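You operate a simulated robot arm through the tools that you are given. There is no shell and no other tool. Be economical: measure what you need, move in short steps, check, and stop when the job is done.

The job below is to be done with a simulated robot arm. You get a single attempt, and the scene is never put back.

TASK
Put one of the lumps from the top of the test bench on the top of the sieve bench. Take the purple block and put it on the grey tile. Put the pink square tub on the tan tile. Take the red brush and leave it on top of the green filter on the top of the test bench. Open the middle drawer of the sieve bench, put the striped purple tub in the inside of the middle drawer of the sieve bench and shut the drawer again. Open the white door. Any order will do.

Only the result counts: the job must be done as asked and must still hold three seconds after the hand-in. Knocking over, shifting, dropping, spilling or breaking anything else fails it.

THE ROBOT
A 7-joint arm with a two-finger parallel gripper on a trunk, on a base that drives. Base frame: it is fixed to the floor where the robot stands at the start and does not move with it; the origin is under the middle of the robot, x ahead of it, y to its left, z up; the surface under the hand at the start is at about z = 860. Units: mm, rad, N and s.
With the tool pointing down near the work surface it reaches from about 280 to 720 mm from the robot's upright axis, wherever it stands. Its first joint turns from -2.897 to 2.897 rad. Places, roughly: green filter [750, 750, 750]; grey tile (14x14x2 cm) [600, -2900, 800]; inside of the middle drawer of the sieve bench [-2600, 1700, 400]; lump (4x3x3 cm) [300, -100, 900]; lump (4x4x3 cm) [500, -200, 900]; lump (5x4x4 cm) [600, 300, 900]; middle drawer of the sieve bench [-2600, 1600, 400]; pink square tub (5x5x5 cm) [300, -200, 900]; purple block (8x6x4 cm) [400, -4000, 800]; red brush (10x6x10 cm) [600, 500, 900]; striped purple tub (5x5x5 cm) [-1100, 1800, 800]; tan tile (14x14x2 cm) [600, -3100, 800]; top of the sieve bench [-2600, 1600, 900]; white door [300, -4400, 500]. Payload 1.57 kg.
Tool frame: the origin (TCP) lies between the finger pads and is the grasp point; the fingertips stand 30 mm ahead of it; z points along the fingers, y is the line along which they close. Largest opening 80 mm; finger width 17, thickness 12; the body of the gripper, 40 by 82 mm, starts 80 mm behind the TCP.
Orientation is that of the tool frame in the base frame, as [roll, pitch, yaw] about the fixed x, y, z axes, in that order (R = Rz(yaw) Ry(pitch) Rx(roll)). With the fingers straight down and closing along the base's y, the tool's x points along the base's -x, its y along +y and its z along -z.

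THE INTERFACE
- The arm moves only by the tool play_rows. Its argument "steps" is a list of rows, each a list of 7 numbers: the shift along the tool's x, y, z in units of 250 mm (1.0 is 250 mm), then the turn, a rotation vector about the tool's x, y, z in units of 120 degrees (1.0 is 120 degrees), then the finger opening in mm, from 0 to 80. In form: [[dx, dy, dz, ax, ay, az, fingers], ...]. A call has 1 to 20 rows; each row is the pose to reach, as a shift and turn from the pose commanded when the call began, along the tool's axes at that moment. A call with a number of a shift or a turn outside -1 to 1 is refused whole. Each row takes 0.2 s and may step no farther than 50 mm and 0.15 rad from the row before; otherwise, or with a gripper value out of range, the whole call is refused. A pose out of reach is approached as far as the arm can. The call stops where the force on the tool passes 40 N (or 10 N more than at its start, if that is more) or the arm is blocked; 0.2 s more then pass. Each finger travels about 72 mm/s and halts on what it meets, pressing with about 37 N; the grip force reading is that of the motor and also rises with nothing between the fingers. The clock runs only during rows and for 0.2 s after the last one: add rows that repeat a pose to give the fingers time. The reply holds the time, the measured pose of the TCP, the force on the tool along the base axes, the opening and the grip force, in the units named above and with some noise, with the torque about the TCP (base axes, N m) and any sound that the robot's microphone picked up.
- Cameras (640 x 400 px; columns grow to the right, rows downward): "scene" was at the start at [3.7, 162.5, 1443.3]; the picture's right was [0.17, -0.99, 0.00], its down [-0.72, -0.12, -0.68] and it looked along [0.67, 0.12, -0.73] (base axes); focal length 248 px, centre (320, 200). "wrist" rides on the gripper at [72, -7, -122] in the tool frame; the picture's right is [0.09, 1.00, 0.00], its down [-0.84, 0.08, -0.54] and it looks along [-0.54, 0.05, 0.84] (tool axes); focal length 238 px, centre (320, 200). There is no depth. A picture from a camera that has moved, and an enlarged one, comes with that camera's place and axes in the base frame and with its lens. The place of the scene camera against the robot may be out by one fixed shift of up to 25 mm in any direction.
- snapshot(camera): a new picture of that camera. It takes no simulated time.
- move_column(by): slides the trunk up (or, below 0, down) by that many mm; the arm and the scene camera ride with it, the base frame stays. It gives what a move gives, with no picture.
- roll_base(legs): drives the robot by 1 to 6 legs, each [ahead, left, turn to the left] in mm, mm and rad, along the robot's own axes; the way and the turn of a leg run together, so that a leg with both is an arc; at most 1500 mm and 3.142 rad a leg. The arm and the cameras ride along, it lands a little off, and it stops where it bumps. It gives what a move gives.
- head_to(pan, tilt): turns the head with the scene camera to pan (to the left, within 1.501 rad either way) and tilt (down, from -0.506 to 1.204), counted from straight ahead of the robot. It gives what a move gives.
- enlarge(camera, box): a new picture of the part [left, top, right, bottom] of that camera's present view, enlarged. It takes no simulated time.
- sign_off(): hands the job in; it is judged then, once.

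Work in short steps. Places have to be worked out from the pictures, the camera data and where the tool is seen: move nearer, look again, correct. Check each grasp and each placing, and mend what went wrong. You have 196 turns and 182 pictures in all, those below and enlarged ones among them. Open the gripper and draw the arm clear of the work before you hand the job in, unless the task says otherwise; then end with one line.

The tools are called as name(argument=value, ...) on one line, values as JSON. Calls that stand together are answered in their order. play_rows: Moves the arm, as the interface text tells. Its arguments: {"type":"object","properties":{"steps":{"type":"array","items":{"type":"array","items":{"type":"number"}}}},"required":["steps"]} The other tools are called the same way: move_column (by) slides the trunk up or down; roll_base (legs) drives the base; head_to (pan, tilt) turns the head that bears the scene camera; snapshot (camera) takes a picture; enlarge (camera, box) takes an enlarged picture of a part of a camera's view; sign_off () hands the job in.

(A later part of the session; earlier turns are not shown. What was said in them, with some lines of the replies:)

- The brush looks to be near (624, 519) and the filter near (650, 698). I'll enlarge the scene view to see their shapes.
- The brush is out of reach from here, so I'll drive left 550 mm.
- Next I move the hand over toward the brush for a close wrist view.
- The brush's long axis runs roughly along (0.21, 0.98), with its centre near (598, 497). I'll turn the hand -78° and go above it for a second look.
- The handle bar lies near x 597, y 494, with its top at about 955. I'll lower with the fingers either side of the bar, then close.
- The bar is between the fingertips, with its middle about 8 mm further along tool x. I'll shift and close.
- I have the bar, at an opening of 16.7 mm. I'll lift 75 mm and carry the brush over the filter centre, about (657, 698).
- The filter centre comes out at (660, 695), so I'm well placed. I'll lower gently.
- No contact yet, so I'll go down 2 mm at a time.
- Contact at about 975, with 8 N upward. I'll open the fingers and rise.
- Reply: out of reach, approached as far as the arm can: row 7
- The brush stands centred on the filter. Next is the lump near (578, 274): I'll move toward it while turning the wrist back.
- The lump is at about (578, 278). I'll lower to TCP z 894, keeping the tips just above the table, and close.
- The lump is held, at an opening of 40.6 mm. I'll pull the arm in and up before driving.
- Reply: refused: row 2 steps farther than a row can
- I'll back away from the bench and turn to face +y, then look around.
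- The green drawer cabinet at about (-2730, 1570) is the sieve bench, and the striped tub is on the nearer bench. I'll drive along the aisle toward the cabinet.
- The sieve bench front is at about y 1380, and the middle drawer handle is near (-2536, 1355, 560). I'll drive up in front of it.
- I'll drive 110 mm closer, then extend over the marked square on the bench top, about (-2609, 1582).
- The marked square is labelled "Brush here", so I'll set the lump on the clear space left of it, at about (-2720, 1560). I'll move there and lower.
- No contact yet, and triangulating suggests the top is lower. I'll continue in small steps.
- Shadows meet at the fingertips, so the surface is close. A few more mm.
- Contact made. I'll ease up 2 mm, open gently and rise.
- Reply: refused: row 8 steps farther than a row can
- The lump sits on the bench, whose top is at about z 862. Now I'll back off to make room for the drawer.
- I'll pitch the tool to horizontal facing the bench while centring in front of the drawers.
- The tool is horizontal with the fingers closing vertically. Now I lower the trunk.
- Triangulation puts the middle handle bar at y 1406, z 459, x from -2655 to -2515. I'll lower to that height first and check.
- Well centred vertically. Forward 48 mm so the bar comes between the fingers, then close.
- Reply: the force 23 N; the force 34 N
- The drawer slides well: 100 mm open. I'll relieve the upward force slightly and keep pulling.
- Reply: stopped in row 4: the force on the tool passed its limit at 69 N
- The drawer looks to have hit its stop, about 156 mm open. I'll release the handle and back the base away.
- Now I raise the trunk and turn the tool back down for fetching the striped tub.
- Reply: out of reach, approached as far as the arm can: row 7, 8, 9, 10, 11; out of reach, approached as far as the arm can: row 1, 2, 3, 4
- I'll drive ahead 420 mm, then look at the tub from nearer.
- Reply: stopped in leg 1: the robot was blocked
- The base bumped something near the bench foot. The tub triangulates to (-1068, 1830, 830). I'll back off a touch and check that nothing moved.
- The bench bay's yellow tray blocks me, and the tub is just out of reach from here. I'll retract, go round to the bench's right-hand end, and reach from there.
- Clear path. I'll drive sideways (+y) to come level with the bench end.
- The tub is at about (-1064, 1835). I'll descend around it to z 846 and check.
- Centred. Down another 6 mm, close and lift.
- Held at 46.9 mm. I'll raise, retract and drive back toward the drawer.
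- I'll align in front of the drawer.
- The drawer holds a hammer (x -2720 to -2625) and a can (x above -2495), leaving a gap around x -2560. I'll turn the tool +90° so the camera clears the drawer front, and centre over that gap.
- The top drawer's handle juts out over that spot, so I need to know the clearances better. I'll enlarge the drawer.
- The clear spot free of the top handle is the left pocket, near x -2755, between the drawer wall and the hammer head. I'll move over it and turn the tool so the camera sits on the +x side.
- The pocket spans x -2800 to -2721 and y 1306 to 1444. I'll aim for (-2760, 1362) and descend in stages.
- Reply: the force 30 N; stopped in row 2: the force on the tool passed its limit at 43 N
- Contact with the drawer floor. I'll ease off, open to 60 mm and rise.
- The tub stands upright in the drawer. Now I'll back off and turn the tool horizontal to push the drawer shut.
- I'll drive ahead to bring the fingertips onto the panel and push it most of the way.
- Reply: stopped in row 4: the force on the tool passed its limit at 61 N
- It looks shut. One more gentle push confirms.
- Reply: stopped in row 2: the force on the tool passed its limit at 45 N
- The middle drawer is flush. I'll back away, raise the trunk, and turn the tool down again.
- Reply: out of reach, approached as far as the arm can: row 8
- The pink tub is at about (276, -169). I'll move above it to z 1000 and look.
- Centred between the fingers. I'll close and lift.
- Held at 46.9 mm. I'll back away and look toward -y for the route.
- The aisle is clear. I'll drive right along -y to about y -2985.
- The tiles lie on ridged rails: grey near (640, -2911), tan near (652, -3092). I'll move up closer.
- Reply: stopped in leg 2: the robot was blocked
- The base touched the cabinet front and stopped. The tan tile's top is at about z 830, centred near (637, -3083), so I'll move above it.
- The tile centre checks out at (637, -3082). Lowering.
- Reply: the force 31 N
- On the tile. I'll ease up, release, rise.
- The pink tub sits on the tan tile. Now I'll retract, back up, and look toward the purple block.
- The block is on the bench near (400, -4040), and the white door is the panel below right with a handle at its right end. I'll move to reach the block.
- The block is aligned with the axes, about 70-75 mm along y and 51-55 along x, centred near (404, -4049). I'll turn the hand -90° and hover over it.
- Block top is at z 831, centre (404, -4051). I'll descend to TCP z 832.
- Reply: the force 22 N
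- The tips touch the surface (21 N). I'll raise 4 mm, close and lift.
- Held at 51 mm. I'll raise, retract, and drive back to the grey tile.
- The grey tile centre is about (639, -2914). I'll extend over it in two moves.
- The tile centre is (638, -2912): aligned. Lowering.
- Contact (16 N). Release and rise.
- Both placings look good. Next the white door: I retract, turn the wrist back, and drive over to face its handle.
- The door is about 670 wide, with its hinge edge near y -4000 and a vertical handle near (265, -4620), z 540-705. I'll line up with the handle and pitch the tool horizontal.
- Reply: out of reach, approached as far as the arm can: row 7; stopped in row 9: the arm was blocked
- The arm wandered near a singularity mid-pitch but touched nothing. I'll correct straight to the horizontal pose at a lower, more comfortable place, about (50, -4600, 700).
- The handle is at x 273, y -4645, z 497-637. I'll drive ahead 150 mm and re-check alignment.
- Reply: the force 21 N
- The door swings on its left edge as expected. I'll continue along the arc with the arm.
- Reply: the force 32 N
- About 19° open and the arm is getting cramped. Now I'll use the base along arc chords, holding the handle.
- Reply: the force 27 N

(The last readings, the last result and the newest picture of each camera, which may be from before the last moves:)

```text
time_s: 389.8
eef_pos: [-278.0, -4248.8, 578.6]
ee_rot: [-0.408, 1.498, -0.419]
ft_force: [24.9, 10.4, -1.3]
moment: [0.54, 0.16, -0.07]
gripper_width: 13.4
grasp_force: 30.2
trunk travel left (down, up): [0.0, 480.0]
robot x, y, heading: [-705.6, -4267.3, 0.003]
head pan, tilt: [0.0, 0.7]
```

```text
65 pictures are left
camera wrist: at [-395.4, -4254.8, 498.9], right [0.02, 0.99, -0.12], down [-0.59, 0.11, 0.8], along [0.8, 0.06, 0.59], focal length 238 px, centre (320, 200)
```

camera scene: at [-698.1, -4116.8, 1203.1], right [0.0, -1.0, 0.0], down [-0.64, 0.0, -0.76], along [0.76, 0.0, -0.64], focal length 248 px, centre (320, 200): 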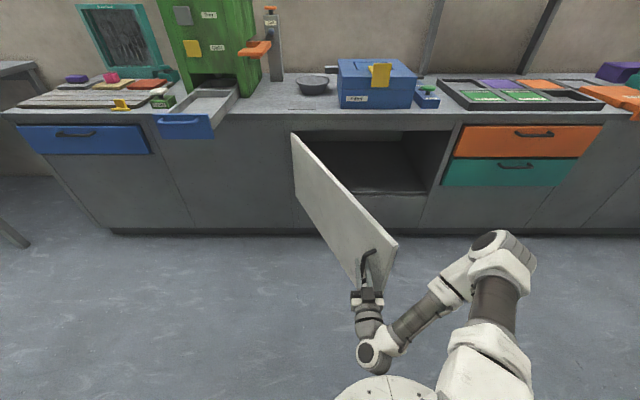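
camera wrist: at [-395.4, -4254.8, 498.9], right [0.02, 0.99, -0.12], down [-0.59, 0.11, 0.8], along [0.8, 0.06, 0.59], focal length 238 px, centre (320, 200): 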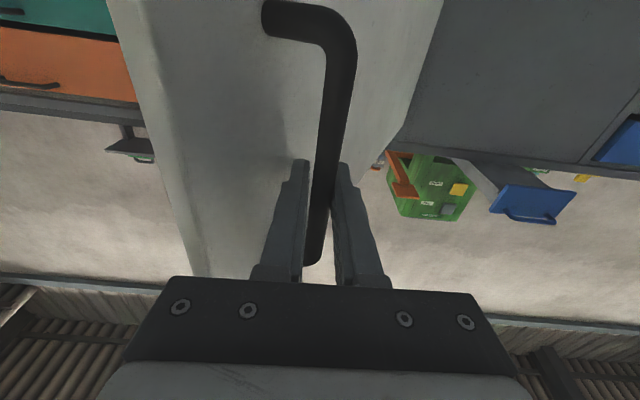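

About 63° open. Two more chords to take it further.

roll_base(legs=[[-20, 106, 0]])

roll_base(legs=[[-10, 80, 0]])

snapshot(camera="scene")

snapshot(camera="wrist")

```text
time_s: 391.3
eef_pos: [-300.1, -4140.6, 580.1]
ee_rot: [-0.388, 1.499, -0.401]
ft_force: [-13.9, -3.7, 1.6]
moment: [0.54, 0.63, 0.07]
gripper_width: 13.3
grasp_force: 30.0
trunk travel left (down, up): [0.0, 480.0]
robot x, y, heading: [-730.9, -4155.3, -0.003]
head pan, tilt: [0.0, 0.7]
```

```text
time_s: 392.5
eef_pos: [-309.8, -4062.2, 578.8]
ee_rot: [-0.383, 1.499, -0.398]
ft_force: [-4.7, 0.4, 1.8]
moment: [0.56, -0.04, 0.04]
gripper_width: 13.1
grasp_force: 29.7
trunk travel left (down, up): [0.0, 480.0]
robot x, y, heading: [-742.2, -4076.4, 0.001]
head pan, tilt: [0.0, 0.7]
```

```text
64 pictures are left
camera scene: at [-728.8, -3930.1, 1203.2], right [0.0, -1.0, 0.0], down [-0.64, 0.0, -0.77], along [0.77, 0.0, -0.64], focal length 248 px, centre (320, 200)
```

scene: 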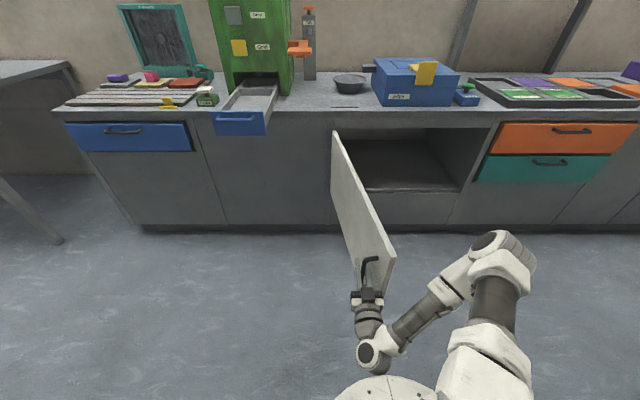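

```text
63 pictures are left
camera wrist: at [-425.8, -4067.9, 499.3], right [0.02, 0.99, -0.12], down [-0.59, 0.11, 0.8], along [0.8, 0.05, 0.59], focal length 238 px, centre (320, 200)
```

wrist: 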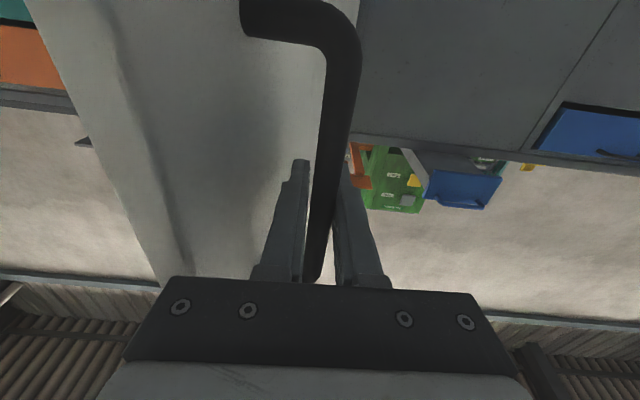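

About 80° open. I'll release with a modest opening and back straight off.

play_rows(steps=[[0, 0, 0, 0, 0, 0, 22], [0, 0, 0, 0, 0, 0, 32], [0, 0, 0, 0, 0, 0, 32]])

roll_base(legs=[[-200, 0, 0]])

snapshot(camera="scene")

```text
time_s: 393.3
eef_pos: [-310.0, -4060.1, 579.5]
ee_rot: [-0.39, 1.5, -0.402]
ft_force: [0.2, 0.1, 0.0]
moment: [-0.02, 0.01, -0.01]
gripper_width: 31.9
grasp_force: 0.0
trunk travel left (down, up): [0.0, 480.0]
robot x, y, heading: [-738.3, -4076.4, -0.002]
head pan, tilt: [0.0, 0.7]
```

```text
time_s: 395.2
eef_pos: [-507.1, -4060.1, 578.4]
ee_rot: [-0.387, 1.499, -0.398]
ft_force: [-0.2, -0.3, -0.1]
moment: [-0.02, 0.01, 0.03]
gripper_width: 31.9
grasp_force: 0.1
trunk travel left (down, up): [0.0, 480.0]
robot x, y, heading: [-938.5, -4082.5, 0.001]
head pan, tilt: [0.0, 0.7]
```

```text
62 pictures are left
camera scene: at [-927.1, -3930.0, 1203.2], right [0.0, -1.0, 0.0], down [-0.64, 0.0, -0.76], along [0.76, 0.0, -0.64], focal length 248 px, centre (320, 200)
```

scene: 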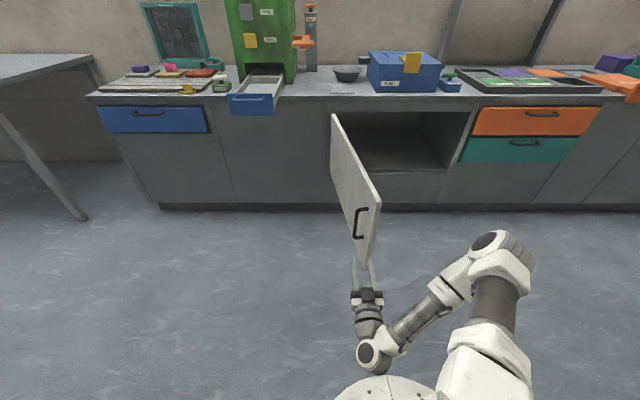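

The door stays open. I'll back a little further, open the gripper fully and hand in.

roll_base(legs=[[-250, 0, 0]])

play_rows(steps=[[0, 0, 0, 0, 0, 0, 50], [0, 0, 0, 0, 0, 0, 80], [0, 0, 0, 0, 0, 0, 80]])

snapshot(camera="scene")

```text
time_s: 397.5
eef_pos: [-754.3, -4062.4, 579.3]
ee_rot: [-0.387, 1.499, -0.402]
ft_force: [0.5, -0.4, -0.1]
moment: [0.02, 0.01, 0.03]
gripper_width: 31.8
grasp_force: 0.0
trunk travel left (down, up): [0.0, 480.0]
robot x, y, heading: [-1181.1, -4077.6, -0.002]
head pan, tilt: [0.0, 0.7]
```

```text
time_s: 398.3
eef_pos: [-754.4, -4062.5, 578.2]
ee_rot: [-0.391, 1.499, -0.405]
ft_force: [-0.1, -0.2, 0.2]
moment: [-0.01, 0.04, -0.01]
gripper_width: 80.0
grasp_force: 0.0
trunk travel left (down, up): [0.0, 480.0]
robot x, y, heading: [-1185.7, -4076.0, -0.001]
head pan, tilt: [0.0, 0.7]
```

```text
61 pictures are left
camera scene: at [-1173.6, -3929.8, 1203.2], right [0.0, -1.0, 0.0], down [-0.64, 0.0, -0.76], along [0.76, 0.0, -0.64], focal length 248 px, centre (320, 200)
```

scene: 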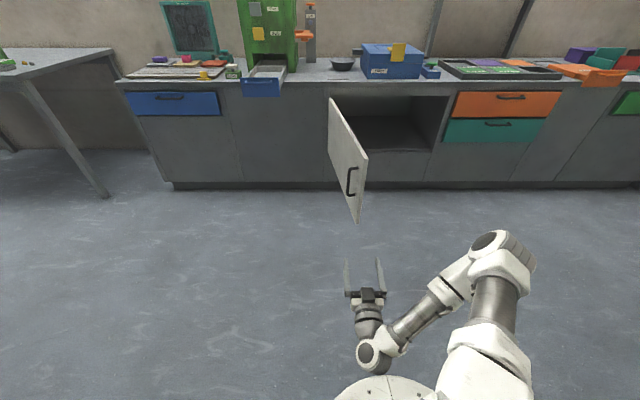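

The pictures show every part in place, the door still open, and the arm clear with the gripper open, so I'm handing in.

sign_off()

```text
The job is handed in.
```

I did all six parts and handed the job in; the base bumped lightly twice, into the yellow tray under the striped tub's bench and into the tile bench, and in the pictures nothing appears to have moved.
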